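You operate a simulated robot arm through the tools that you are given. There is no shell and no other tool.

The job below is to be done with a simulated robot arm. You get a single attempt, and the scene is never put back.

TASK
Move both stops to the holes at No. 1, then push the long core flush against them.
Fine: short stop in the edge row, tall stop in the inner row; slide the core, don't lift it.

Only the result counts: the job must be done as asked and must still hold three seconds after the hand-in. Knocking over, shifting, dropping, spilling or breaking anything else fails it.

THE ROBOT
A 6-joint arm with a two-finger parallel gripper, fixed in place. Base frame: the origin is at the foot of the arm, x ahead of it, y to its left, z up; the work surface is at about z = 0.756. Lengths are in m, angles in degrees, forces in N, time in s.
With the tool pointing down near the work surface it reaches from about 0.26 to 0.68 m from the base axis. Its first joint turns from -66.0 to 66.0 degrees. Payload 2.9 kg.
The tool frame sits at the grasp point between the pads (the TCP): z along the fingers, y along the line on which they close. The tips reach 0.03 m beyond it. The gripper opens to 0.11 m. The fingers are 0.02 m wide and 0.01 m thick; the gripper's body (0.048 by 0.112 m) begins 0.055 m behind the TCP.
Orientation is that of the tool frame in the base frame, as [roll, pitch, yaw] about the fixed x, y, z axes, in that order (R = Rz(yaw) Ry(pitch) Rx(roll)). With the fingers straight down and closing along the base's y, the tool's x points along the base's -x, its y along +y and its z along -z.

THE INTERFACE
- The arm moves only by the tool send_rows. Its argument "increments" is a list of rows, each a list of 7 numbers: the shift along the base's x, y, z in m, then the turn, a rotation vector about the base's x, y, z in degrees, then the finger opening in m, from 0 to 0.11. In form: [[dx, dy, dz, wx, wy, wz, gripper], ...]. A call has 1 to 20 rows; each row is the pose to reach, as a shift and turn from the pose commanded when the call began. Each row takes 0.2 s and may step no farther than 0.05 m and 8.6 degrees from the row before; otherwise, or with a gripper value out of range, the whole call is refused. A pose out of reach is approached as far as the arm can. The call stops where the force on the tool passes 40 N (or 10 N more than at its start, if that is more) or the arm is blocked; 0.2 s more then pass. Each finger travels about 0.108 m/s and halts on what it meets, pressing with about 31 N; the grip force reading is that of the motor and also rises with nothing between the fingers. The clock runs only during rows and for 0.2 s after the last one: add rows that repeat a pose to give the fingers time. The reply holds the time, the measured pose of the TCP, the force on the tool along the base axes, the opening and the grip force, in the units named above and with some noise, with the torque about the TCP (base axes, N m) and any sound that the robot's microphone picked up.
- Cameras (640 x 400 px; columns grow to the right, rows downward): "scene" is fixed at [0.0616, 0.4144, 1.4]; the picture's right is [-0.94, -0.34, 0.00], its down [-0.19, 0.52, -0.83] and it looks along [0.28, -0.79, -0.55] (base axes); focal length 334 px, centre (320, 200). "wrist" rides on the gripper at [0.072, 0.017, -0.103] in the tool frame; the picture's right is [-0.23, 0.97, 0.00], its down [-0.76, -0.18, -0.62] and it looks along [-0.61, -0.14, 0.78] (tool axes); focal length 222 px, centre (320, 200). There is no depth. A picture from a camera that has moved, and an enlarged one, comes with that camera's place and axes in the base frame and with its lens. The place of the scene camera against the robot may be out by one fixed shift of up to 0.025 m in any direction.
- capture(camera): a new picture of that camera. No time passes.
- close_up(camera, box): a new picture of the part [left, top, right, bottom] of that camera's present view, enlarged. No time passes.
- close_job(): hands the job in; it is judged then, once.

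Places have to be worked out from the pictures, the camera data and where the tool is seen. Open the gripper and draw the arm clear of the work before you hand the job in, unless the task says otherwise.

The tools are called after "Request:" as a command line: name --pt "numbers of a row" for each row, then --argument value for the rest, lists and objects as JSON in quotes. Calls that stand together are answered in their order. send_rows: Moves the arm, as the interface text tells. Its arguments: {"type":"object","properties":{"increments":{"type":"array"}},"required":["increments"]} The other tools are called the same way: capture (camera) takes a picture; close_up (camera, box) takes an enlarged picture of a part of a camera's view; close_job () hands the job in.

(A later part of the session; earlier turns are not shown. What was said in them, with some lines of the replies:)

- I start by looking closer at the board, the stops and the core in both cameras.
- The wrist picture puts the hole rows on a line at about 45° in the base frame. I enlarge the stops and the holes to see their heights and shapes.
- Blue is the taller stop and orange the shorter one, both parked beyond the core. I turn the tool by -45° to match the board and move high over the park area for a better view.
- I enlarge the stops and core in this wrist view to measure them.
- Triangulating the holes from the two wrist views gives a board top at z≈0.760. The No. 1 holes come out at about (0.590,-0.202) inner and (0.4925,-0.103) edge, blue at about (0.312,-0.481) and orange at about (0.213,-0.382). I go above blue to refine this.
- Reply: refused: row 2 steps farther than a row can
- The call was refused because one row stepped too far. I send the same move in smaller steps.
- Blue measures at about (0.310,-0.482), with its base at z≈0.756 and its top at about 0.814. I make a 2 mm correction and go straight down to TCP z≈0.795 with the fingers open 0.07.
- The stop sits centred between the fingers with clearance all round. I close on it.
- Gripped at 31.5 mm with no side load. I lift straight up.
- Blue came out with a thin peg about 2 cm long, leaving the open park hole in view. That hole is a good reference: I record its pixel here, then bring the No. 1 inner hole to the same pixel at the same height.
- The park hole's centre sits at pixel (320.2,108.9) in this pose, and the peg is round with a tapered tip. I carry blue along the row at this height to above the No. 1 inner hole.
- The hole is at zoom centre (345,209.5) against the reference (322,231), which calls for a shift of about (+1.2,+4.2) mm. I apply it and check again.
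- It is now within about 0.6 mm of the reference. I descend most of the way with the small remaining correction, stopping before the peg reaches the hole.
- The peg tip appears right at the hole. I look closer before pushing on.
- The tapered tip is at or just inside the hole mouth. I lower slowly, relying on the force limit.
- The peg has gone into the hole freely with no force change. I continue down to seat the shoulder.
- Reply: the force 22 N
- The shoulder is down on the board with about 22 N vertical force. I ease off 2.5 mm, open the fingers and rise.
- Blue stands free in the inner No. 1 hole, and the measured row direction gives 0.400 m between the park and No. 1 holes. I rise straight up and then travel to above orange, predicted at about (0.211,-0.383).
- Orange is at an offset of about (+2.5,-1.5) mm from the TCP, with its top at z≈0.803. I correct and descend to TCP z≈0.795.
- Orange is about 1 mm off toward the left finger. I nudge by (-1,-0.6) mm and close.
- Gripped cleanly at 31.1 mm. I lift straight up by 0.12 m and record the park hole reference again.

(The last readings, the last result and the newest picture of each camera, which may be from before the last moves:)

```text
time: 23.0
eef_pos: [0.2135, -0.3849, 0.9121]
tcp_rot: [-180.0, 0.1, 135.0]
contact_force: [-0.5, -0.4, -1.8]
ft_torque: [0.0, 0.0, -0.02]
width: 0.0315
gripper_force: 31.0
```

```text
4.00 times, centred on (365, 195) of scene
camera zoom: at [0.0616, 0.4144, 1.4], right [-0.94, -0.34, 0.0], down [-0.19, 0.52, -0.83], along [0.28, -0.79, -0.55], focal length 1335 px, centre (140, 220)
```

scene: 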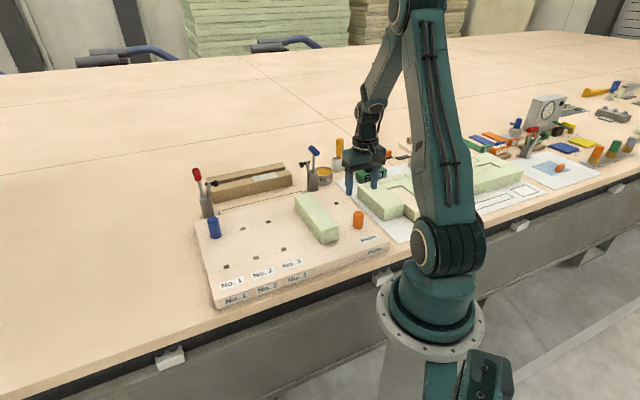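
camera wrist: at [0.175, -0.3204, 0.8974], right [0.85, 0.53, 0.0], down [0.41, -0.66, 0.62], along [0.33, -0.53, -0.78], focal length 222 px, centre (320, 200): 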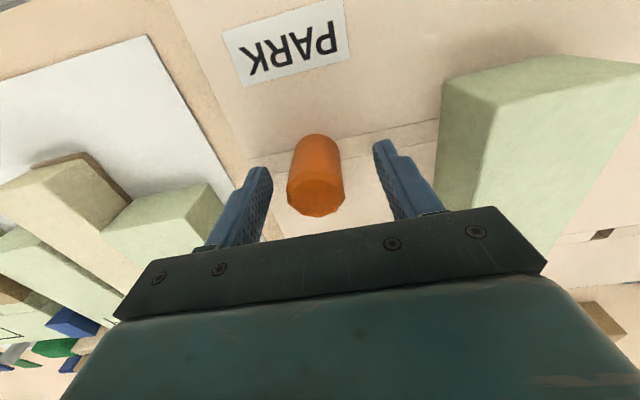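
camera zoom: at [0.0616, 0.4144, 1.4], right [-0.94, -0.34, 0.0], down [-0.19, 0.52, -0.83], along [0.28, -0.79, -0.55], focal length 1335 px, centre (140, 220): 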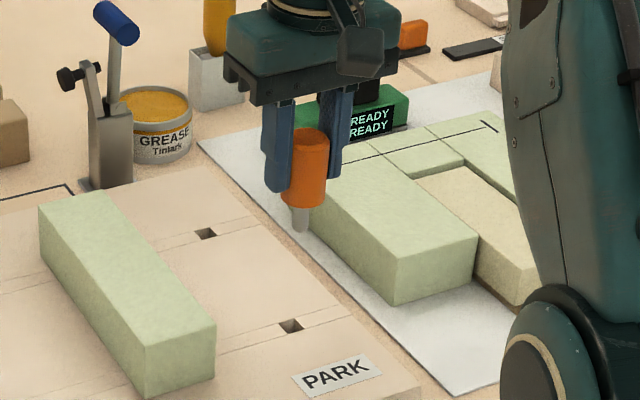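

The reference hole centre is now (326,194) in the zoom. I move by the same displacement that worked for blue, (+0.2815,+0.284), to above the No. 1 edge hole.

Request:
send_rows --pt "0.02 0.02 0.0 0 0 0 0.02" --pt "0.048 0.048 0.0 0 0 0 0.02" --pt "0.078 0.078 0.0 0 0 0 0.02" --pt "0.108 0.108 0.0 0 0 0 0.02" --pt "0.138 0.138 0.0 0 0 0 0.02" --pt "0.168 0.168 0.0 0 0 0 0.02" --pt "0.198 0.199 0.0 0 0 0 0.02" --pt "0.228 0.229 0.0 0 0 0 0.02" --pt "0.256 0.258 0.0 0 0 0 0.02" --pt "0.274 0.276 0.0 0 0 0 0.02" --pt "0.2815 0.284 0.0 0 0 0 0.02" --pt "0.2815 0.284 0.0 0 0 0 0.02" --pt "0.2815 0.284 0.0 0 0 0 0.02"

Request:
close_up --camera "wrist" --box '[280, 80, 360, 130]'

Request:
capture --camera "wrist"

Request:
close_up --camera "scene" --box '[180, 160, 340, 310]'

```text
time: 25.8
eef_pos: [0.4953, -0.1, 0.9146]
tcp_rot: [180.0, 0.0, 135.0]
contact_force: [0.1, -0.2, -0.8]
ft_torque: [0.01, 0.0, 0.0]
width: 0.0311
gripper_force: 31.1
```

```text
8.00 times, centred on (320, 105) of wrist
camera zoom: at [0.4555, -0.0379, 1.0178], right [0.85, 0.53, 0.0], down [0.41, -0.66, 0.62], along [0.33, -0.53, -0.78], focal length 1777 px, centre (320, 960)
```

zoom: 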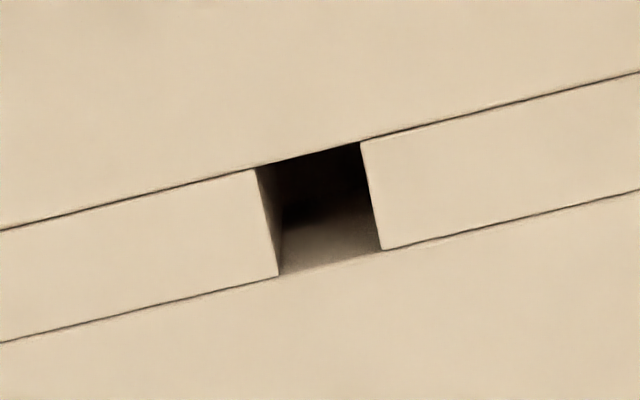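

```text
taken
camera wrist: at [0.4555, -0.0379, 1.0178], right [0.85, 0.53, 0.0], down [0.41, -0.66, 0.62], along [0.33, -0.53, -0.78], focal length 222 px, centre (320, 200)
```

wrist: 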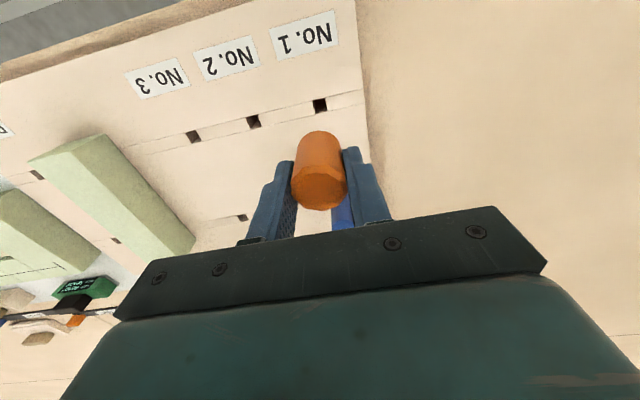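

```text
2.67 times, centred on (260, 235) of scene
camera zoom: at [0.0616, 0.4144, 1.4], right [-0.94, -0.34, 0.0], down [-0.19, 0.52, -0.83], along [0.28, -0.79, -0.55], focal length 890 px, centre (480, 107)
```

zoom: 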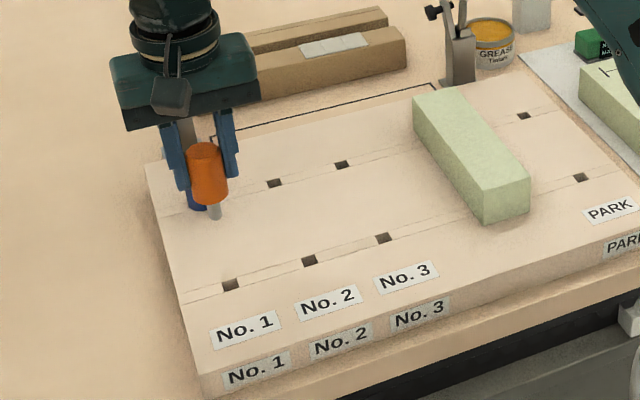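

The hole is at (319,209) against the reference (326,194), so I shift by about (+0.3,-2.4) mm and recheck.

Request:
send_rows --pt "0.0003 -0.0024 0 0 0 0 0.02" --pt "0.0003 -0.0024 0 0 0 0 0.02" --pt "0.0003 -0.0024 0 0 0 0 0.02" --pt "0.0003 -0.0024 0 0 0 0 0.02"

Request:
close_up --camera "wrist" --box '[280, 80, 360, 130]'

```text
time: 26.8
eef_pos: [0.4956, -0.1024, 0.9142]
tcp_rot: [180.0, -0.1, 135.2]
contact_force: [-0.3, 0.0, -1.3]
ft_torque: [0.0, -0.01, 0.0]
width: 0.0311
gripper_force: 31.0
```

```text
8.00 times, centred on (320, 105) of wrist
camera zoom: at [0.4555, -0.0412, 1.0175], right [0.85, 0.53, 0.0], down [0.41, -0.66, 0.62], along [0.33, -0.53, -0.78], focal length 1777 px, centre (320, 960)
```

zoom: 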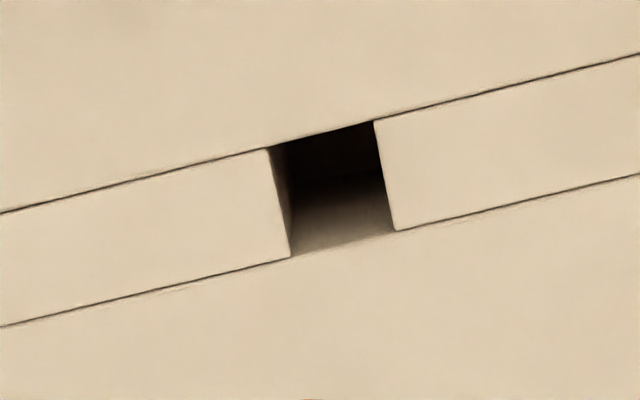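

Within about 1 mm now. I descend with a tiny correction to just above the hole mouth and check in the scene view.

Request:
send_rows --pt "0.0005 0.0006 -0.02 0 0 0 0.02" --pt "0.0005 0.0006 -0.045 0 0 0 0.02" --pt "0.0005 0.0006 -0.07 0 0 0 0.02" --pt "0.0005 0.0006 -0.083 0 0 0 0.02" --pt "0.0005 0.0006 -0.09 0 0 0 0.02" --pt "0.0005 0.0006 -0.09 0 0 0 0.02"

Request:
close_up --camera "scene" --box '[206, 250, 246, 275]'

Request:
close_up --camera "wrist" --box '[240, 80, 400, 240]'

```text
time: 28.2
eef_pos: [0.4962, -0.1028, 0.8247]
tcp_rot: [-179.9, -0.1, 135.0]
contact_force: [0.3, 0.2, -1.0]
ft_torque: [-0.02, 0.04, 0.01]
width: 0.0312
gripper_force: 31.0
```

```text
16.00 times, centred on (226, 262) of scene
camera zoom: at [0.0616, 0.4144, 1.4], right [-0.94, -0.34, 0.0], down [-0.19, 0.52, -0.83], along [0.28, -0.79, -0.55], focal length 5341 px, centre (1824, -800)
```

zoom: 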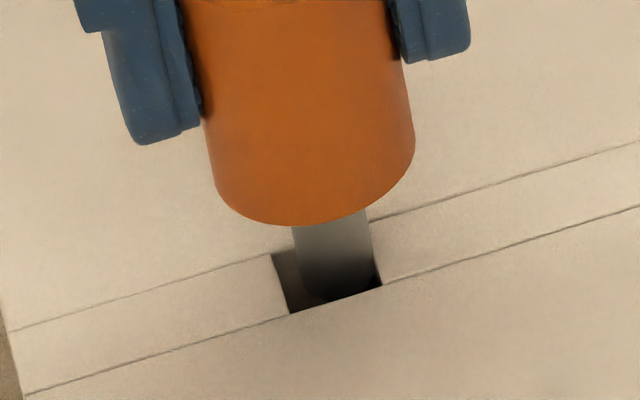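

```text
2.50 times, centred on (320, 160) of wrist
camera zoom: at [0.4558, -0.0411, 0.9273], right [0.85, 0.53, 0.0], down [0.41, -0.66, 0.62], along [0.33, -0.53, -0.78], focal length 555 px, centre (320, 300)
```

zoom: 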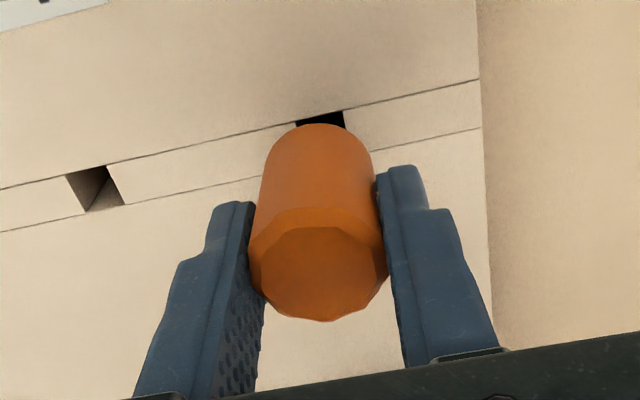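

The peg tip is entering but sits toward the park-side wall of the hole. I nudge about 1.2 mm along the row toward No. 1 and lower slowly.

Request:
send_rows --pt "0.0009 0.0009 0.0 0 0 0 0.02" --pt "0.0009 0.0009 -0.004 0 0 0 0.02" --pt "0.0009 0.0009 -0.008 0 0 0 0.02" --pt "0.0009 0.0009 -0.008 0 0 0 0.02"

Request:
close_up --camera "scene" --box '[206, 250, 246, 275]'

```text
time: 29.2
eef_pos: [0.4961, -0.1031, 0.8144]
tcp_rot: [179.9, 0.0, 135.1]
contact_force: [-0.6, 0.2, -2.7]
ft_torque: [-0.01, 0.01, 0.0]
width: 0.0312
gripper_force: 30.7
```

```text
16.00 times, centred on (226, 262) of scene
camera zoom: at [0.0616, 0.4144, 1.4], right [-0.94, -0.34, 0.0], down [-0.19, 0.52, -0.83], along [0.28, -0.79, -0.55], focal length 5341 px, centre (1824, -800)
```

zoom: 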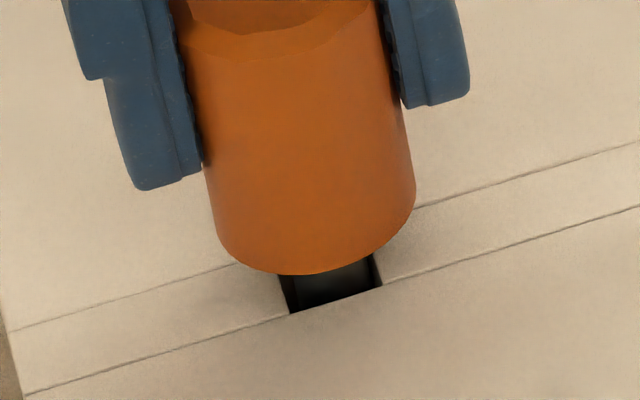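

The peg is in and now centred, with no contact load. I lower to seat it.

Request:
send_rows --pt "0 0 -0.006 0 0 0 0.02" --pt "0 0 -0.012 0 0 0 0.02" --pt "0 0 -0.017 0 0 0 0.02" --pt "0 0 -0.02 0 0 0 0.02" --pt "0 0 -0.0215 0 0 0 0.02" --pt "0 0 -0.0225 0 0 0 0.02" --pt "0 0 -0.0225 0 0 0 0.02"

Request:
close_up --camera "scene" --box '[206, 250, 246, 275]'

```text
time: 30.8
eef_pos: [0.4972, -0.1019, 0.7938]
tcp_rot: [179.8, 0.1, 134.9]
contact_force: [5.6, -3.4, 17.0]
ft_torque: [-0.36, -0.17, 0.11]
width: 0.0311
gripper_force: 31.3
```

```text
16.00 times, centred on (226, 262) of scene
camera zoom: at [0.0615, 0.4144, 1.4], right [-0.94, -0.34, 0.0], down [-0.19, 0.52, -0.83], along [0.28, -0.79, -0.55], focal length 5341 px, centre (1824, -800)
```

zoom: 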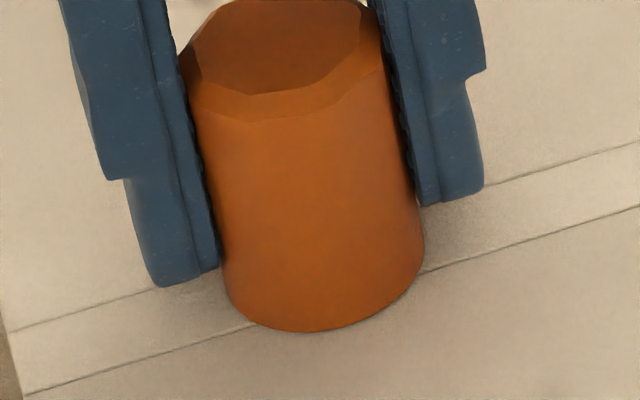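

Orange is seated too, with about 17 N vertical force. I ease off, open and look.

Request:
send_rows --pt "0 0 0.0025 0 0 0 0.02" --pt "0 0 0.0025 0 0 0 0.05" --pt "0 0 0.0025 0 0 0 0.07" --pt "0 0 0.0025 0 0 0 0.07" --pt "0 0 0.0425 0 0 0 0.07" --pt "0 0 0.0825 0 0 0 0.07" --pt "0 0 0.1225 0 0 0 0.07" --pt "0 0 0.1225 0 0 0 0.07"

Request:
capture --camera "wrist"

Request:
close_up --camera "scene" --box '[180, 180, 340, 300]'

```text
time: 32.6
eef_pos: [0.4967, -0.1007, 0.9172]
tcp_rot: [179.9, -0.1, 135.0]
contact_force: [-0.1, -0.4, -0.6]
ft_torque: [0.0, 0.0, 0.0]
width: 0.0701
gripper_force: 0.1
```

```text
taken
camera wrist: at [0.4562, -0.0392, 1.0208], right [0.85, 0.53, 0.0], down [0.41, -0.66, 0.62], along [0.33, -0.53, -0.78], focal length 222 px, centre (320, 200)
```

wrist: 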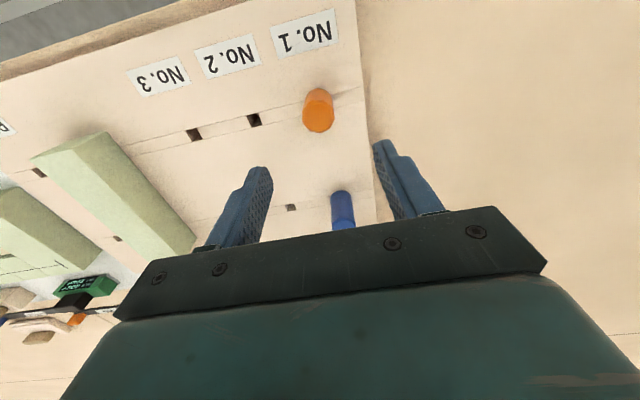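

```text
3.33 times, centred on (260, 240) of scene
camera zoom: at [0.0616, 0.4144, 1.4], right [-0.94, -0.34, 0.0], down [-0.19, 0.52, -0.83], along [0.28, -0.79, -0.55], focal length 1113 px, centre (520, 67)
```

zoom: 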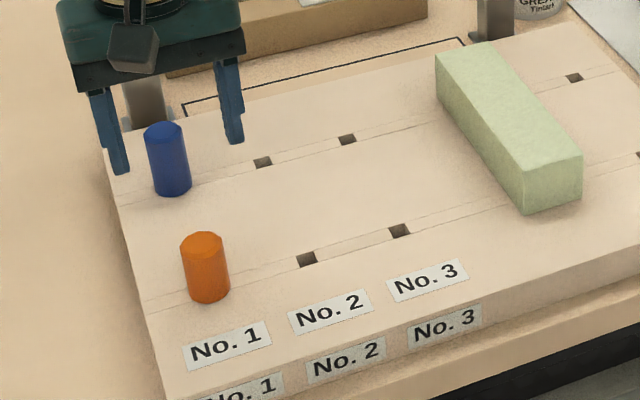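

Both stops stand in the No. 1 holes: orange (short) in the edge row and blue (tall) in the inner row. Next I turn the tool by +90° so that the two opened fingers span across the core and the camera looks along the push. I move high over the park side to measure the core.

Request:
send_rows --pt "0 0 0.03 0 0 8 0.07" --pt "-0.017 -0.025 0.035 0 0 16 0.09" --pt "-0.037 -0.055 0.035 0 0 24 0.11" --pt "-0.057 -0.085 0.035 0 0 32 0.11" --pt "-0.077 -0.115 0.035 0 0 40 0.11" --pt "-0.097 -0.145 0.035 0 0 48 0.11" --pt "-0.117 -0.175 0.035 0 0 56 0.11" --pt "-0.137 -0.205 0.035 0 0 64 0.11" --pt "-0.157 -0.235 0.035 0 0 72 0.11" --pt "-0.177 -0.265 0.035 0 0 80 0.11" --pt "-0.194 -0.287 0.035 0 0 86 0.11" --pt "-0.1994 -0.2947 0.035 0 0 90 0.11" --pt "-0.1994 -0.2947 0.035 0 0 90 0.11" --pt "-0.1994 -0.2947 0.035 0 0 90 0.11"

Request:
capture --camera "wrist"

Request:
capture --camera "scene"

```text
time: 35.6
eef_pos: [0.296, -0.3972, 0.9507]
tcp_rot: [180.0, 0.1, -135.0]
contact_force: [-0.5, 0.5, 0.7]
ft_torque: [0.01, 0.01, -0.01]
width: 0.1101
gripper_force: 0.0
```

```text
taken
camera wrist: at [0.2328, -0.4371, 1.0541], right [-0.53, 0.85, 0.0], down [0.66, 0.41, 0.62], along [0.53, 0.33, -0.78], focal length 222 px, centre (320, 200)
```

wrist: 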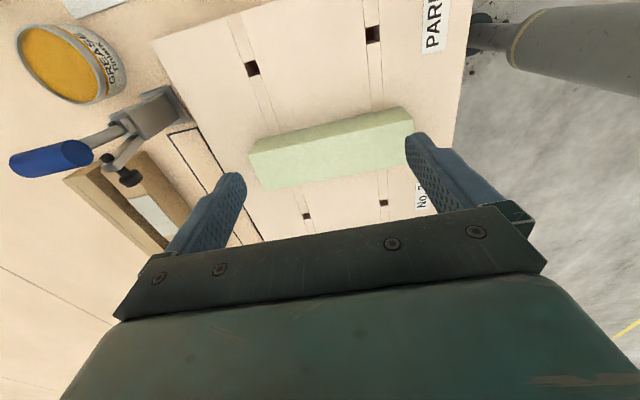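

```text
taken
```

scene: 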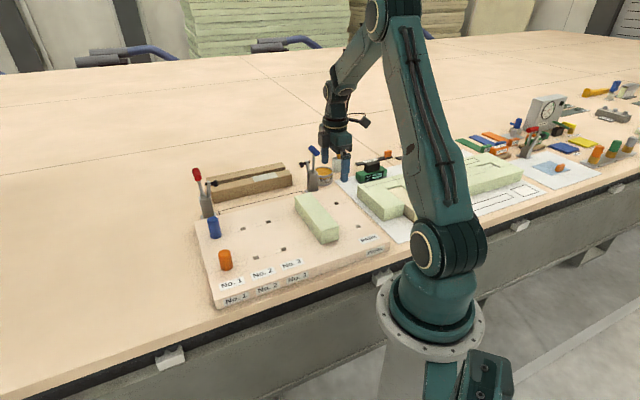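

The view is good. I enlarge the core for exact edges.

Request:
close_up --camera "wrist" --box '[230, 10, 440, 220]'

```text
1.90 times, centred on (335, 115) of wrist
camera zoom: at [0.2328, -0.4371, 1.0541], right [-0.53, 0.85, 0.0], down [0.66, 0.41, 0.62], along [0.53, 0.33, -0.78], focal length 423 px, centre (291, 362)
```

zoom: 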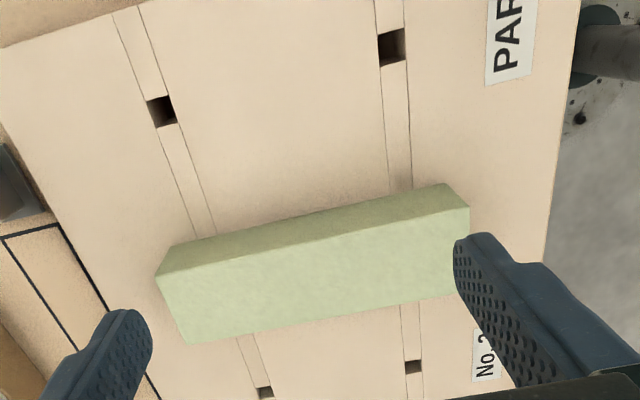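

The core has its park face at U≈-0.318 (measured along the row from the edge No. 1 hole), is 0.054 wide, 0.195 long and has its top at z≈0.805. It is square to the board and centred between the rows. I lower the opened fingers behind it with about 3 cm of clearance.

Request:
send_rows --pt "-0.007 -0.007 -0.03 0 0 0 0.1" --pt "-0.007 -0.007 -0.07 0 0 0 0.1" --pt "-0.007 -0.007 -0.11 0 0 0 0.1" --pt "-0.007 -0.007 -0.14 0 0 0 0.1" --pt "-0.007 -0.007 -0.155 0 0 0 0.1" --pt "-0.007 -0.007 -0.155 0 0 0 0.1"

Request:
capture --camera "wrist"

Request:
close_up --camera "scene" --box '[270, 130, 400, 250]'

```text
time: 37.0
eef_pos: [0.2911, -0.4058, 0.7971]
tcp_rot: [180.0, 0.1, -135.1]
contact_force: [-0.1, 0.0, 0.8]
ft_torque: [-0.01, -0.02, -0.03]
width: 0.1001
gripper_force: 0.0
```

```text
taken
camera wrist: at [0.2276, -0.4464, 0.8994], right [-0.53, 0.85, 0.0], down [0.66, 0.41, 0.62], along [0.53, 0.33, -0.78], focal length 222 px, centre (320, 200)
```

wrist: 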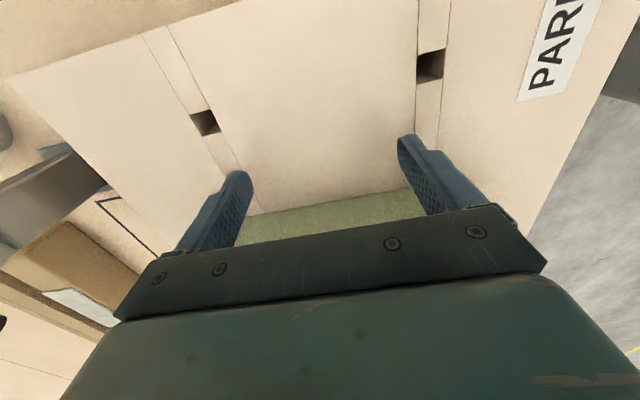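

```text
3.33 times, centred on (335, 190) of scene
camera zoom: at [0.0616, 0.4144, 1.4], right [-0.94, -0.34, 0.0], down [-0.19, 0.52, -0.83], along [0.28, -0.79, -0.55], focal length 1113 px, centre (270, 233)
```

zoom: 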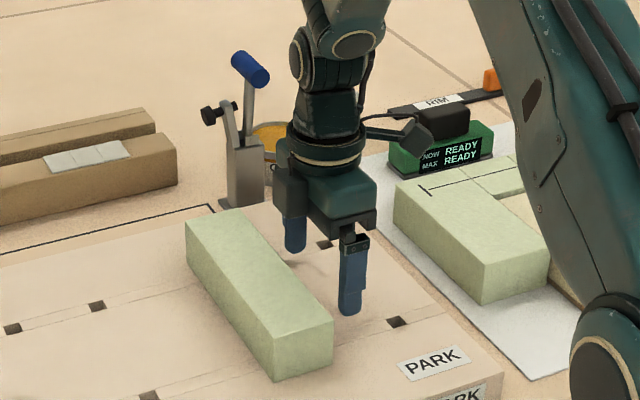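

Both fingers hang behind the core, straddling its middle. I start pushing gently along the row toward No. 1.

Request:
send_rows --pt "0.005 0.005 0 0 0 0 0.1" --pt "0.01 0.01 0 0 0 0 0.1" --pt "0.015 0.015 0 0 0 0 0.1" --pt "0.019 0.019 0 0 0 0 0.1" --pt "0.022 0.022 0 0 0 0 0.1" --pt "0.025 0.025 0 0 0 0 0.1" --pt "0.029 0.029 0 0 0 0 0.1" --pt "0.034 0.034 0 0 0 0 0.1" --pt "0.039 0.039 0 0 0 0 0.1" --pt "0.044 0.044 0 0 0 0 0.1"

Request:
capture --camera "scene"

Request:
capture --camera "wrist"

```text
time: 39.2
eef_pos: [0.335, -0.3607, 0.7982]
tcp_rot: [-180.0, -0.1, -135.0]
contact_force: [0.9, 0.4, -0.2]
ft_torque: [0.0, 0.05, -0.01]
width: 0.1
gripper_force: 0.1
```

```text
taken
```

scene: 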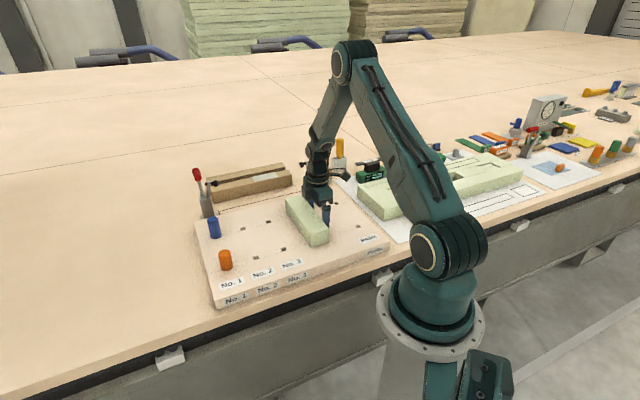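

```text
taken
camera wrist: at [0.2706, -0.4012, 0.9006], right [-0.53, 0.85, 0.0], down [0.66, 0.41, 0.62], along [0.53, 0.33, -0.78], focal length 222 px, centre (320, 200)
```

wrist: 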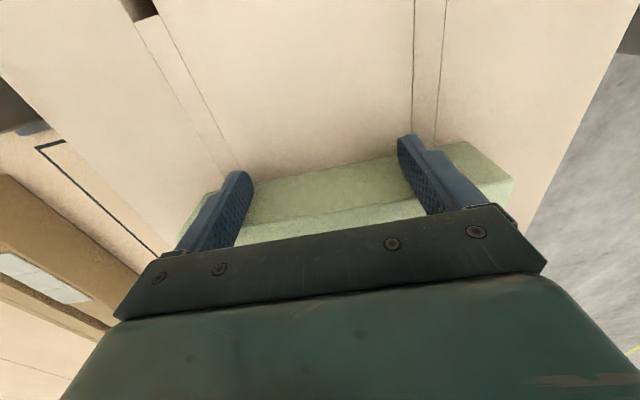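

The core slides with only about 1 N and stays square against both fingers. I continue at a steady slow speed to about 3 cm short of the stops.

Request:
send_rows --pt "0.004 0.004 0 0 0 0 0.1" --pt "0.01 0.01 0 0 0 0 0.1" --pt "0.017 0.017 0 0 0 0 0.1" --pt "0.024 0.024 0 0 0 0 0.1" --pt "0.031 0.031 0 0 0 0 0.1" --pt "0.038 0.038 0 0 0 0 0.1" --pt "0.045 0.045 0 0 0 0 0.1" --pt "0.052 0.052 0 0 0 0 0.1" --pt "0.059 0.059 0 0 0 0 0.1" --pt "0.066 0.066 0 0 0 0 0.1" --pt "0.073 0.073 0 0 0 0 0.1" --pt "0.08 0.08 0 0 0 0 0.1" --pt "0.087 0.087 0 0 0 0 0.1" --pt "0.094 0.094 0 0 0 0 0.1" --pt "0.101 0.101 0 0 0 0 0.1" --pt "0.108 0.108 0 0 0 0 0.1" --pt "0.114 0.114 0 0 0 0 0.1" --pt "0.119 0.119 0 0 0 0 0.1" --pt "0.123 0.123 0 0 0 0 0.1" --pt "0.125 0.125 0 0 0 0 0.1"

Request:
close_up --camera "scene" --box '[180, 170, 340, 290]'

Request:
capture --camera "wrist"

```text
time: 43.4
eef_pos: [0.4582, -0.2348, 0.7952]
tcp_rot: [179.9, 0.1, -134.9]
contact_force: [0.1, -0.3, 0.6]
ft_torque: [-0.01, 0.03, 0.02]
width: 0.1
gripper_force: 0.1
```

```text
3.33 times, centred on (260, 230) of scene
camera zoom: at [0.0616, 0.4144, 1.4], right [-0.94, -0.34, 0.0], down [-0.19, 0.52, -0.83], along [0.28, -0.79, -0.55], focal length 1113 px, centre (520, 100)
```

zoom: 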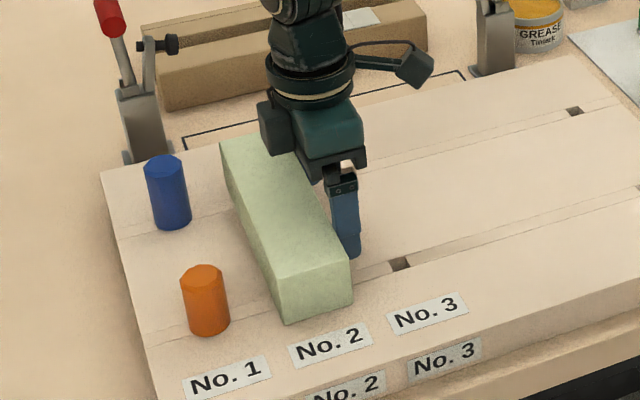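

```text
taken
camera wrist: at [0.3943, -0.2754, 0.8997], right [-0.53, 0.85, 0.0], down [0.66, 0.41, 0.62], along [0.53, 0.33, -0.78], focal length 222 px, centre (320, 200)
```

wrist: 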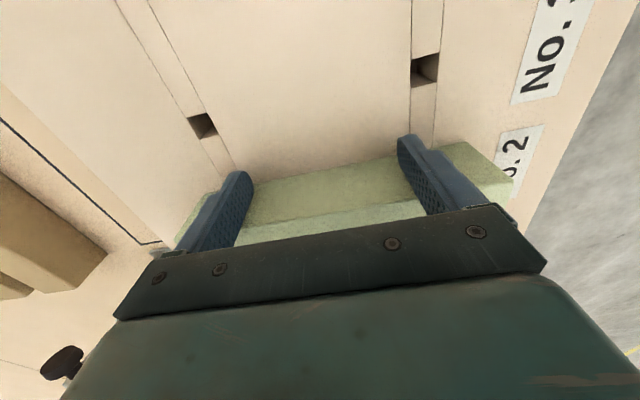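

About 4 cm of gap remains to both stops, and the core is still square. I push another 3.2 cm at a slower speed.

Request:
send_rows --pt "0.003 0.003 0 0 0 0 0.1" --pt "0.006 0.006 0 0 0 0 0.1" --pt "0.009 0.009 0 0 0 0 0.1" --pt "0.012 0.012 0 0 0 0 0.1" --pt "0.015 0.015 0 0 0 0 0.1" --pt "0.018 0.018 0 0 0 0 0.1" --pt "0.02 0.02 0 0 0 0 0.1" --pt "0.022 0.022 0 0 0 0 0.1" --pt "0.023 0.023 0 0 0 0 0.1"

Request:
close_up --camera "scene" --box '[190, 190, 300, 280]'

```text
time: 45.4
eef_pos: [0.4823, -0.2105, 0.7964]
tcp_rot: [180.0, 0.0, -135.0]
contact_force: [0.4, 0.5, 0.4]
ft_torque: [0.02, 0.02, 0.03]
width: 0.1004
gripper_force: 0.0
```

```text
4.44 times, centred on (245, 235) of scene
camera zoom: at [0.0616, 0.4144, 1.4], right [-0.94, -0.34, 0.0], down [-0.19, 0.52, -0.83], along [0.28, -0.79, -0.55], focal length 1484 px, centre (653, 44)
```

zoom: 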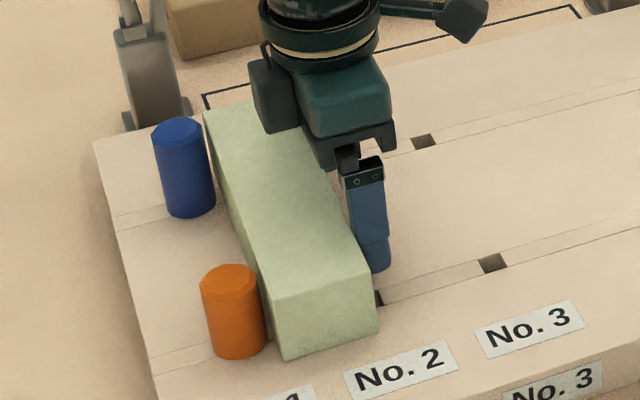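

The remaining gap is a few millimetres. I creep forward at 1.4 mm per row and watch for a force rise.

Request:
send_rows --pt "0.001 0.001 0 0 0 0 0.1" --pt "0.002 0.002 0 0 0 0 0.1" --pt "0.003 0.003 0 0 0 0 0.1" --pt "0.004 0.004 0 0 0 0 0.1" --pt "0.005 0.005 0 0 0 0 0.1"

Request:
close_up --camera "scene" --box '[200, 205, 290, 275]'

```text
time: 46.6
eef_pos: [0.4874, -0.2071, 0.796]
tcp_rot: [180.0, -0.1, -135.1]
contact_force: [-7.6, -7.3, 5.2]
ft_torque: [0.15, 0.0, 0.19]
width: 0.0998
gripper_force: 0.0
```

```text
5.71 times, centred on (245, 240) of scene
camera zoom: at [0.0613, 0.4143, 1.4001], right [-0.94, -0.34, 0.0], down [-0.19, 0.52, -0.83], along [0.28, -0.79, -0.55], focal length 1908 px, centre (749, -29)
```

zoom: 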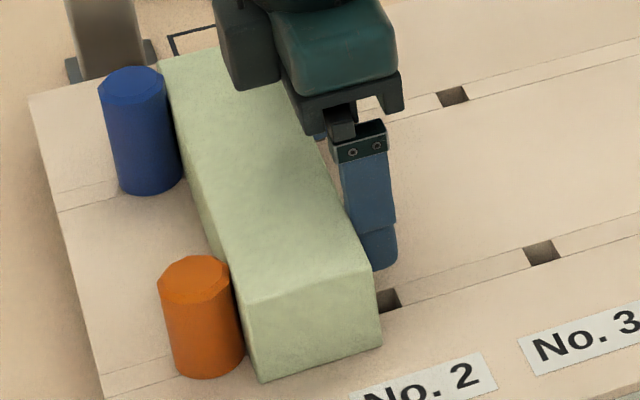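

Contact is about 10 N against the push direction, so the core has reached the stops, with slight asymmetry. I back off, close the fingers and give one centred press midway between the stops so it seats on both.

Request:
send_rows --pt "-0.003 -0.003 0 0 0 0 0.1" --pt "-0.008 -0.008 0 0 0 0 0.1" --pt "-0.014 -0.014 0 0 0 0 0.1" --pt "-0.014 -0.014 0 0 0 0 0.05" --pt "-0.014 -0.014 0 0 0 0 0.0" --pt "-0.014 -0.014 0 0 0 0 0.0" --pt "-0.014 -0.014 0 0 0 0 0.0"

Request:
close_up --camera "scene" --box '[200, 205, 290, 275]'

Request:
capture --camera "wrist"

```text
time: 48.2
eef_pos: [0.4725, -0.219, 0.7953]
tcp_rot: [179.9, 0.0, -135.0]
contact_force: [1.1, 0.2, -0.4]
ft_torque: [0.01, 0.01, 0.0]
width: 0.0
gripper_force: 31.1
```

```text
5.71 times, centred on (245, 240) of scene
camera zoom: at [0.0616, 0.4144, 1.4], right [-0.94, -0.34, 0.0], down [-0.19, 0.52, -0.83], along [0.28, -0.79, -0.55], focal length 1908 px, centre (749, -29)
```

zoom: 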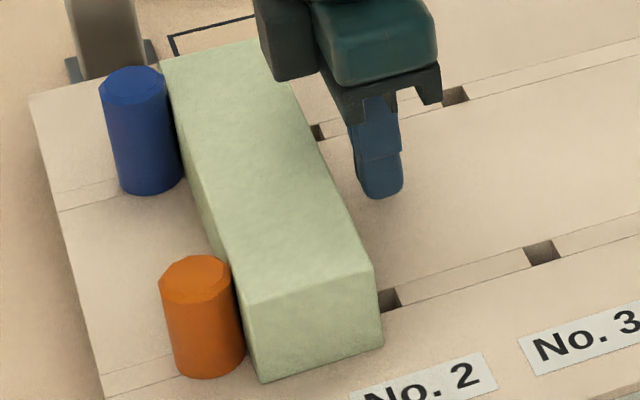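

```text
taken
camera wrist: at [0.4092, -0.2602, 0.8986], right [-0.53, 0.85, 0.0], down [0.66, 0.41, 0.62], along [0.53, 0.33, -0.78], focal length 222 px, centre (320, 200)
```

wrist: 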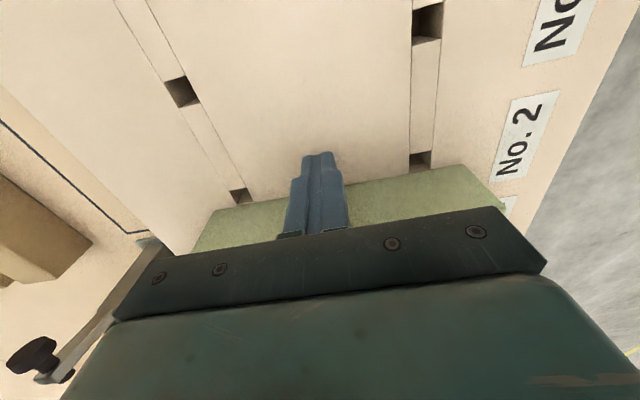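

Request:
send_rows --pt "0.004 0.004 0 0 0 0 0.0" --pt "0.008 0.008 0 0 0 0 0.0" --pt "0.01 0.01 0 0 0 0 0.0" --pt "0.011 0.011 0 0 0 0 0.0" --pt "0.012 0.012 0 0 0 0 0.0" --pt "0.013 0.013 0 0 0 0 0.0" --pt "0.014 0.014 0 0 0 0 0.0" --pt "0.0147 0.0147 0 0 0 0 0.0" --pt "0.0147 0.0147 0 0 0 0 0.0"

Request:
close_up --camera "scene" --box '[200, 205, 250, 245]'

Request:
close_up --camera "scene" --box '[215, 235, 265, 275]'

```text
time: 50.2
eef_pos: [0.4863, -0.2069, 0.7958]
tcp_rot: [-179.9, -0.1, -135.1]
contact_force: [-9.6, -8.3, 7.2]
ft_torque: [0.11, -0.09, 0.01]
width: 0.0002
gripper_force: 30.5
```

```text
10.00 times, centred on (225, 225) of scene
camera zoom: at [0.0613, 0.4143, 1.4001], right [-0.94, -0.34, 0.0], down [-0.19, 0.52, -0.83], along [0.28, -0.79, -0.55], focal length 3338 px, centre (1270, -50)
```

zoom: 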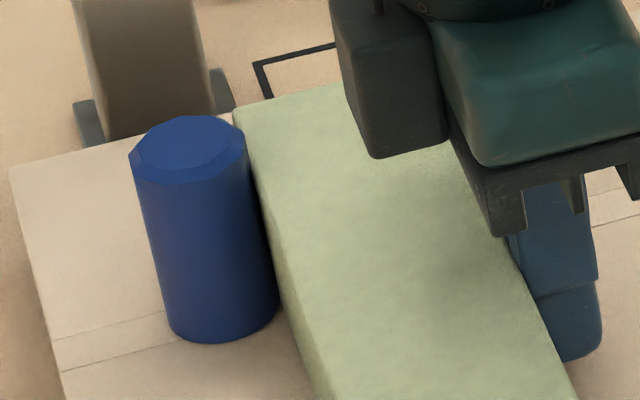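

```text
10.00 times, centred on (240, 255) of scene
camera zoom: at [0.0613, 0.4143, 1.4001], right [-0.94, -0.34, 0.0], down [-0.19, 0.52, -0.83], along [0.28, -0.79, -0.55], focal length 3338 px, centre (1120, -350)
```

zoom: 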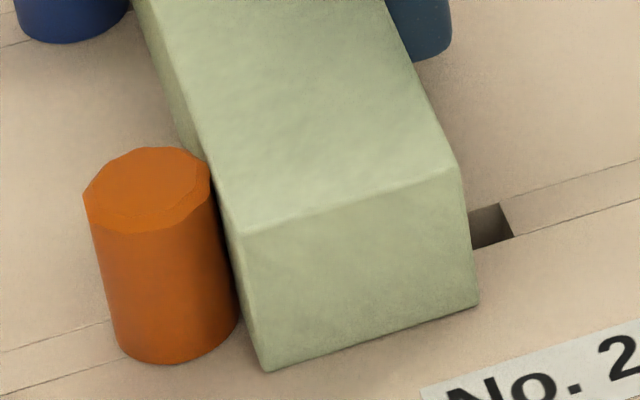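

The centred press read about 13 N with no yaw torque, and both stops touch the core's long face. I back straight off, then rise well clear and open the gripper.

Request:
send_rows --pt "-0.001 -0.001 0 0 0 0 0.0" --pt "-0.004 -0.004 0 0 0 0 0.0" --pt "-0.01 -0.01 0 0 0 0 0.0" --pt "-0.02 -0.02 0 0 0 0 0.0" --pt "-0.03 -0.03 0.01 0 0 0 0.0" --pt "-0.03 -0.03 0.04 0 0 0 0.03" --pt "-0.03 -0.03 0.08 0 0 0 0.06" --pt "-0.04 -0.04 0.12 0 0 0 0.1" --pt "-0.06 -0.06 0.15 0 0 0 0.11" --pt "-0.08 -0.08 0.18 0 0 0 0.11" --pt "-0.1 -0.1 0.21 0 0 0 0.11" --pt "-0.1 -0.1 0.21 0 0 0 0.11"

Request:
capture --camera "wrist"

Request:
close_up --camera "scene" --box '[200, 205, 250, 245]'

Request:
close_up --camera "scene" --box '[215, 235, 265, 275]'

Request:
capture --camera "scene"

```text
time: 52.8
eef_pos: [0.388, -0.3059, 1.0094]
tcp_rot: [179.9, -0.1, -135.0]
contact_force: [0.3, 0.4, -0.4]
ft_torque: [0.01, 0.01, -0.01]
width: 0.1099
gripper_force: 0.0
```

```text
taken
camera wrist: at [0.3238, -0.3467, 1.1117], right [-0.53, 0.85, 0.0], down [0.66, 0.41, 0.62], along [0.53, 0.33, -0.78], focal length 222 px, centre (320, 200)
```

wrist: 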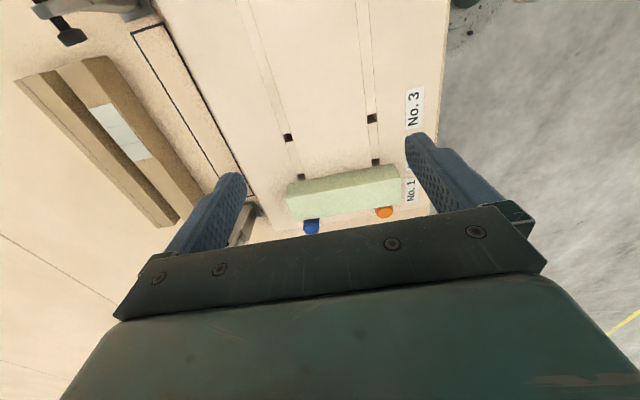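

```text
10.00 times, centred on (225, 225) of scene
camera zoom: at [0.0616, 0.4144, 1.4], right [-0.94, -0.34, 0.0], down [-0.19, 0.52, -0.83], along [0.28, -0.79, -0.55], focal length 3338 px, centre (1270, -50)
```

zoom: 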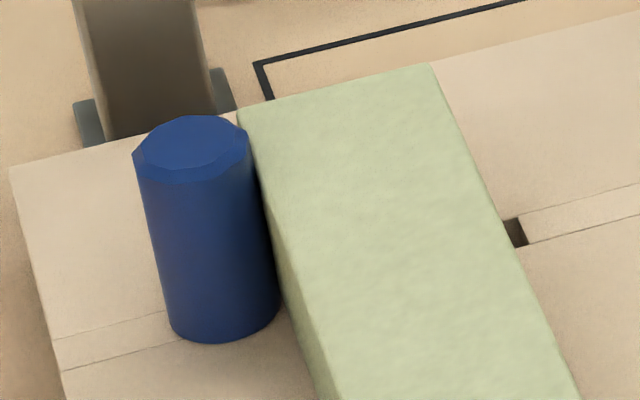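

```text
10.00 times, centred on (240, 255) of scene
camera zoom: at [0.0616, 0.4144, 1.4], right [-0.94, -0.34, 0.0], down [-0.19, 0.52, -0.83], along [0.28, -0.79, -0.55], focal length 3338 px, centre (1120, -350)
```

zoom: 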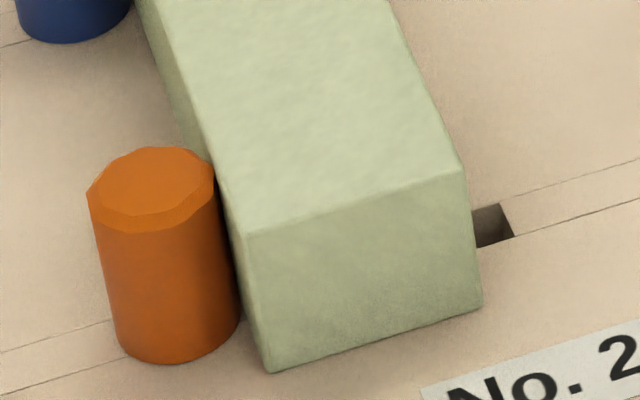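

```text
taken
```

scene: 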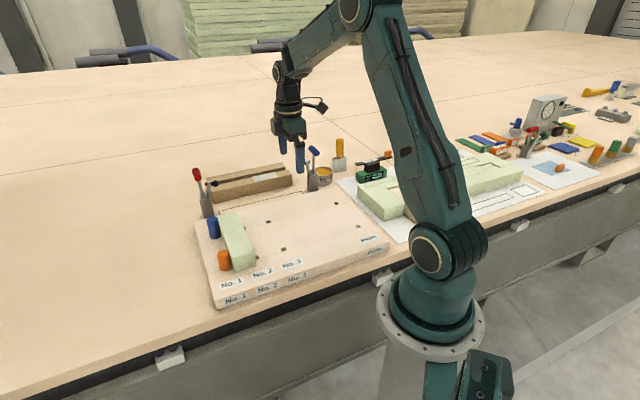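

The arm is clear. I check the contact line from above before handing in.

Request:
close_up --camera "wrist" --box '[275, 155, 425, 245]'

```text
4.27 times, centred on (350, 200) of wrist
camera zoom: at [0.3238, -0.3467, 1.1117], right [-0.53, 0.85, 0.0], down [0.66, 0.41, 0.62], along [0.53, 0.33, -0.78], focal length 948 px, centre (192, 200)
```

zoom: 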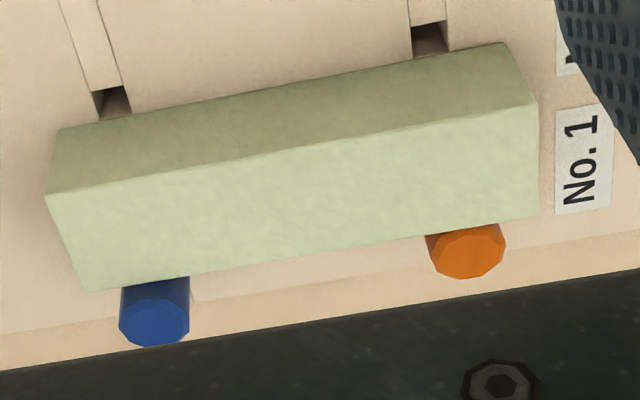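

The angle hides the contact line, so I move the wrist camera at a safe height to look straight down it.

Request:
send_rows --pt "0.02 0.02 0 0 0 0 0.11" --pt "0.05 0.05 0 0 0 0 0.11" --pt "0.08 0.08 0 0 0 0 0.11" --pt "0.11 0.11 0 0 0 0 0.11" --pt "0.14 0.14 0 0 0 0 0.11" --pt "0.17 0.17 0 0 0 0 0.11" --pt "0.195 0.195 0 0 0 0 0.11" --pt "0.21 0.21 0 0 0 0 0.11" --pt "0.21 0.21 0 0 0 0 0.11"

Request:
capture --camera "wrist"

Request:
close_up --camera "wrist" --box '[240, 0, 400, 90]'

```text
time: 54.8
eef_pos: [0.5971, -0.1005, 1.0073]
tcp_rot: [-180.0, 0.0, -135.1]
contact_force: [-0.8, 0.8, -0.3]
ft_torque: [0.01, 0.01, 0.0]
width: 0.1099
gripper_force: 0.1
```

```text
taken
camera wrist: at [0.5337, -0.1407, 1.1114], right [-0.53, 0.85, 0.0], down [0.66, 0.41, 0.62], along [0.53, 0.33, -0.78], focal length 222 px, centre (320, 200)
```

wrist: 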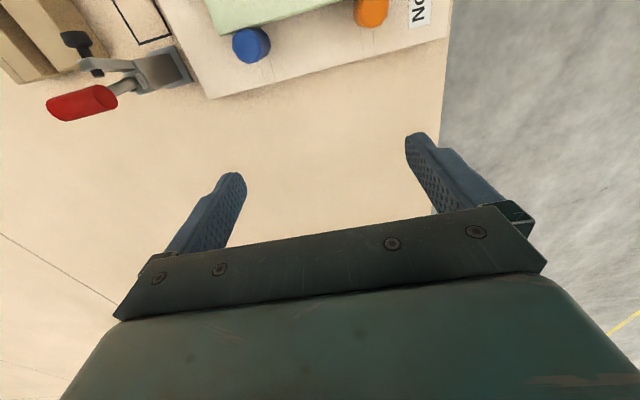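

```text
4.00 times, centred on (320, 45) of wrist
camera zoom: at [0.5337, -0.1407, 1.1114], right [-0.53, 0.85, 0.0], down [0.66, 0.41, 0.62], along [0.53, 0.33, -0.78], focal length 888 px, centre (320, 820)
```

zoom: 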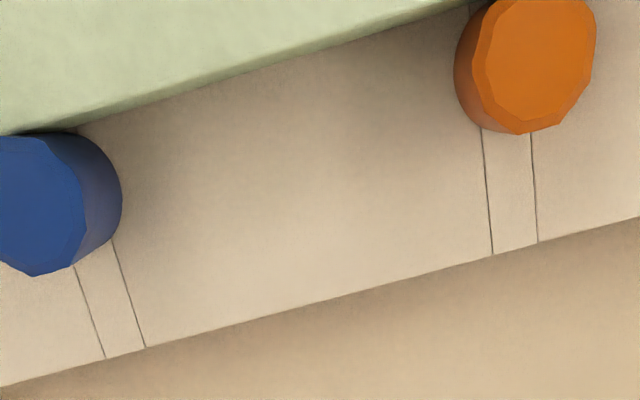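

Request:
send_rows --pt "-0.015 -0.015 0 0 0 0 0.11" --pt "-0.025 -0.025 0 0 0 0 0.11" --pt "-0.025 -0.025 0 0 0 0 0.11"

Request:
close_up --camera "wrist" --box '[225, 0, 305, 80]'

Request:
close_up --camera "wrist" --box '[340, 0, 420, 80]'

```text
time: 55.6
eef_pos: [0.5725, -0.1233, 1.0082]
tcp_rot: [179.9, 0.0, -135.0]
contact_force: [0.1, 0.5, -0.2]
ft_torque: [0.01, 0.0, 0.01]
width: 0.1099
gripper_force: 0.0
```

```text
5.00 times, centred on (265, 40) of wrist
camera zoom: at [0.5085, -0.1635, 1.1105], right [-0.53, 0.85, 0.0], down [0.66, 0.41, 0.62], along [0.53, 0.33, -0.78], focal length 1111 px, centre (595, 1000)
```

zoom: 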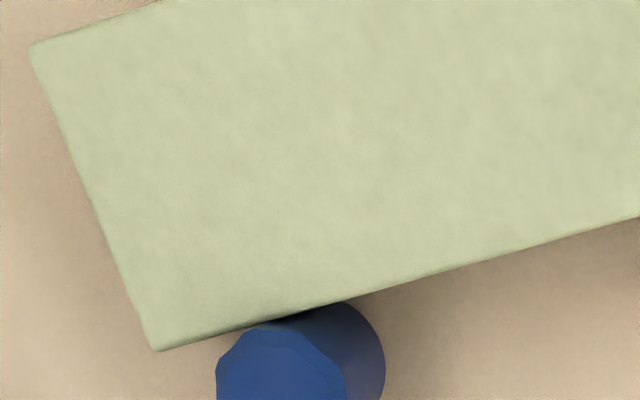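

```text
5.00 times, centred on (380, 40) of wrist
camera zoom: at [0.5085, -0.1635, 1.1105], right [-0.53, 0.85, 0.0], down [0.66, 0.41, 0.62], along [0.53, 0.33, -0.78], focal length 1111 px, centre (20, 1000)
```

zoom: 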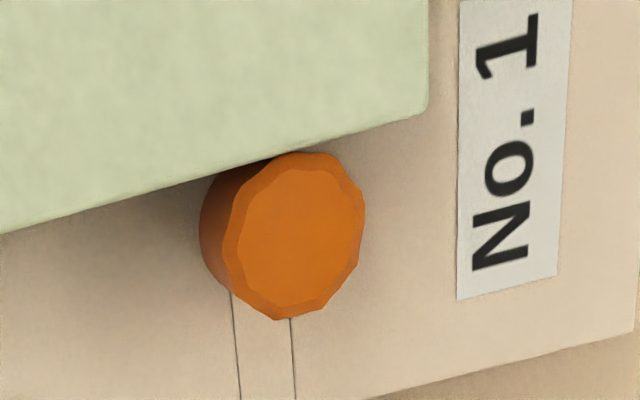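

Seen from above, the core's long face lies against both stops and both stand upright in their holes. I draw the arm up and away before handing in.

Request:
send_rows --pt "-0.02 -0.02 0.03 0 0 0 0.11" --pt "-0.05 -0.05 0.05 0 0 0 0.11" --pt "-0.08 -0.08 0.06 0 0 0 0.11" --pt "-0.11 -0.11 0.07 0 0 0 0.11" --pt "-0.14 -0.14 0.07 0 0 0 0.11" --pt "-0.16 -0.16 0.07 0 0 0 0.11" --pt "-0.16 -0.16 0.07 0 0 0 0.11"

Request:
capture --camera "scene"

```text
time: 57.2
eef_pos: [0.4159, -0.2843, 1.0738]
tcp_rot: [179.9, 0.0, -135.1]
contact_force: [0.8, 0.3, 0.0]
ft_torque: [0.01, 0.0, 0.01]
width: 0.1102
gripper_force: 0.1
```

```text
taken
```

scene: 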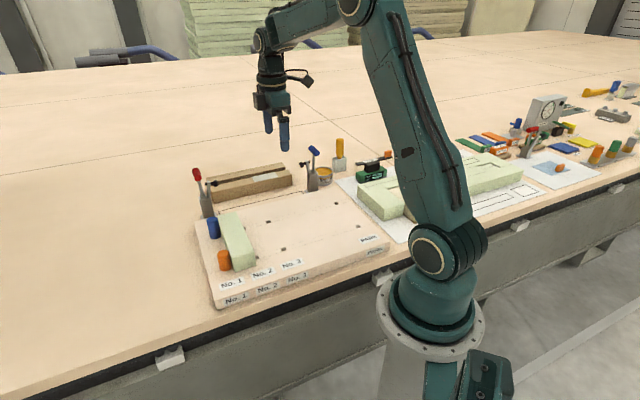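

The final picture shows both stops at No. 1, the core flush against them, everything else in place, and the arm clear with the gripper open. I hand the job in.

Request:
close_job

```text
The job is handed in.
```

The job is done and handed in. Both stops are in the No. 1 holes, and the long core sits flush against them.

- **Stops:** The short orange stop is in the edge row and the tall blue stop is in the inner row. Each one went fully down onto the board.
- **Core:** I slid it along the board without lifting it, using two fingers to keep it square. I then backed off and gave it one centred press of about 13 N, midway between the stops. It sprang back very slightly when released, and views from above afterwards showed its long face touching both stops.
- **Surroundings:** The arm touched nothing else, and the last scene picture shows everything else in place. The gripper is open and the arm is clear of the work.

The judging result has not been reported back to me.
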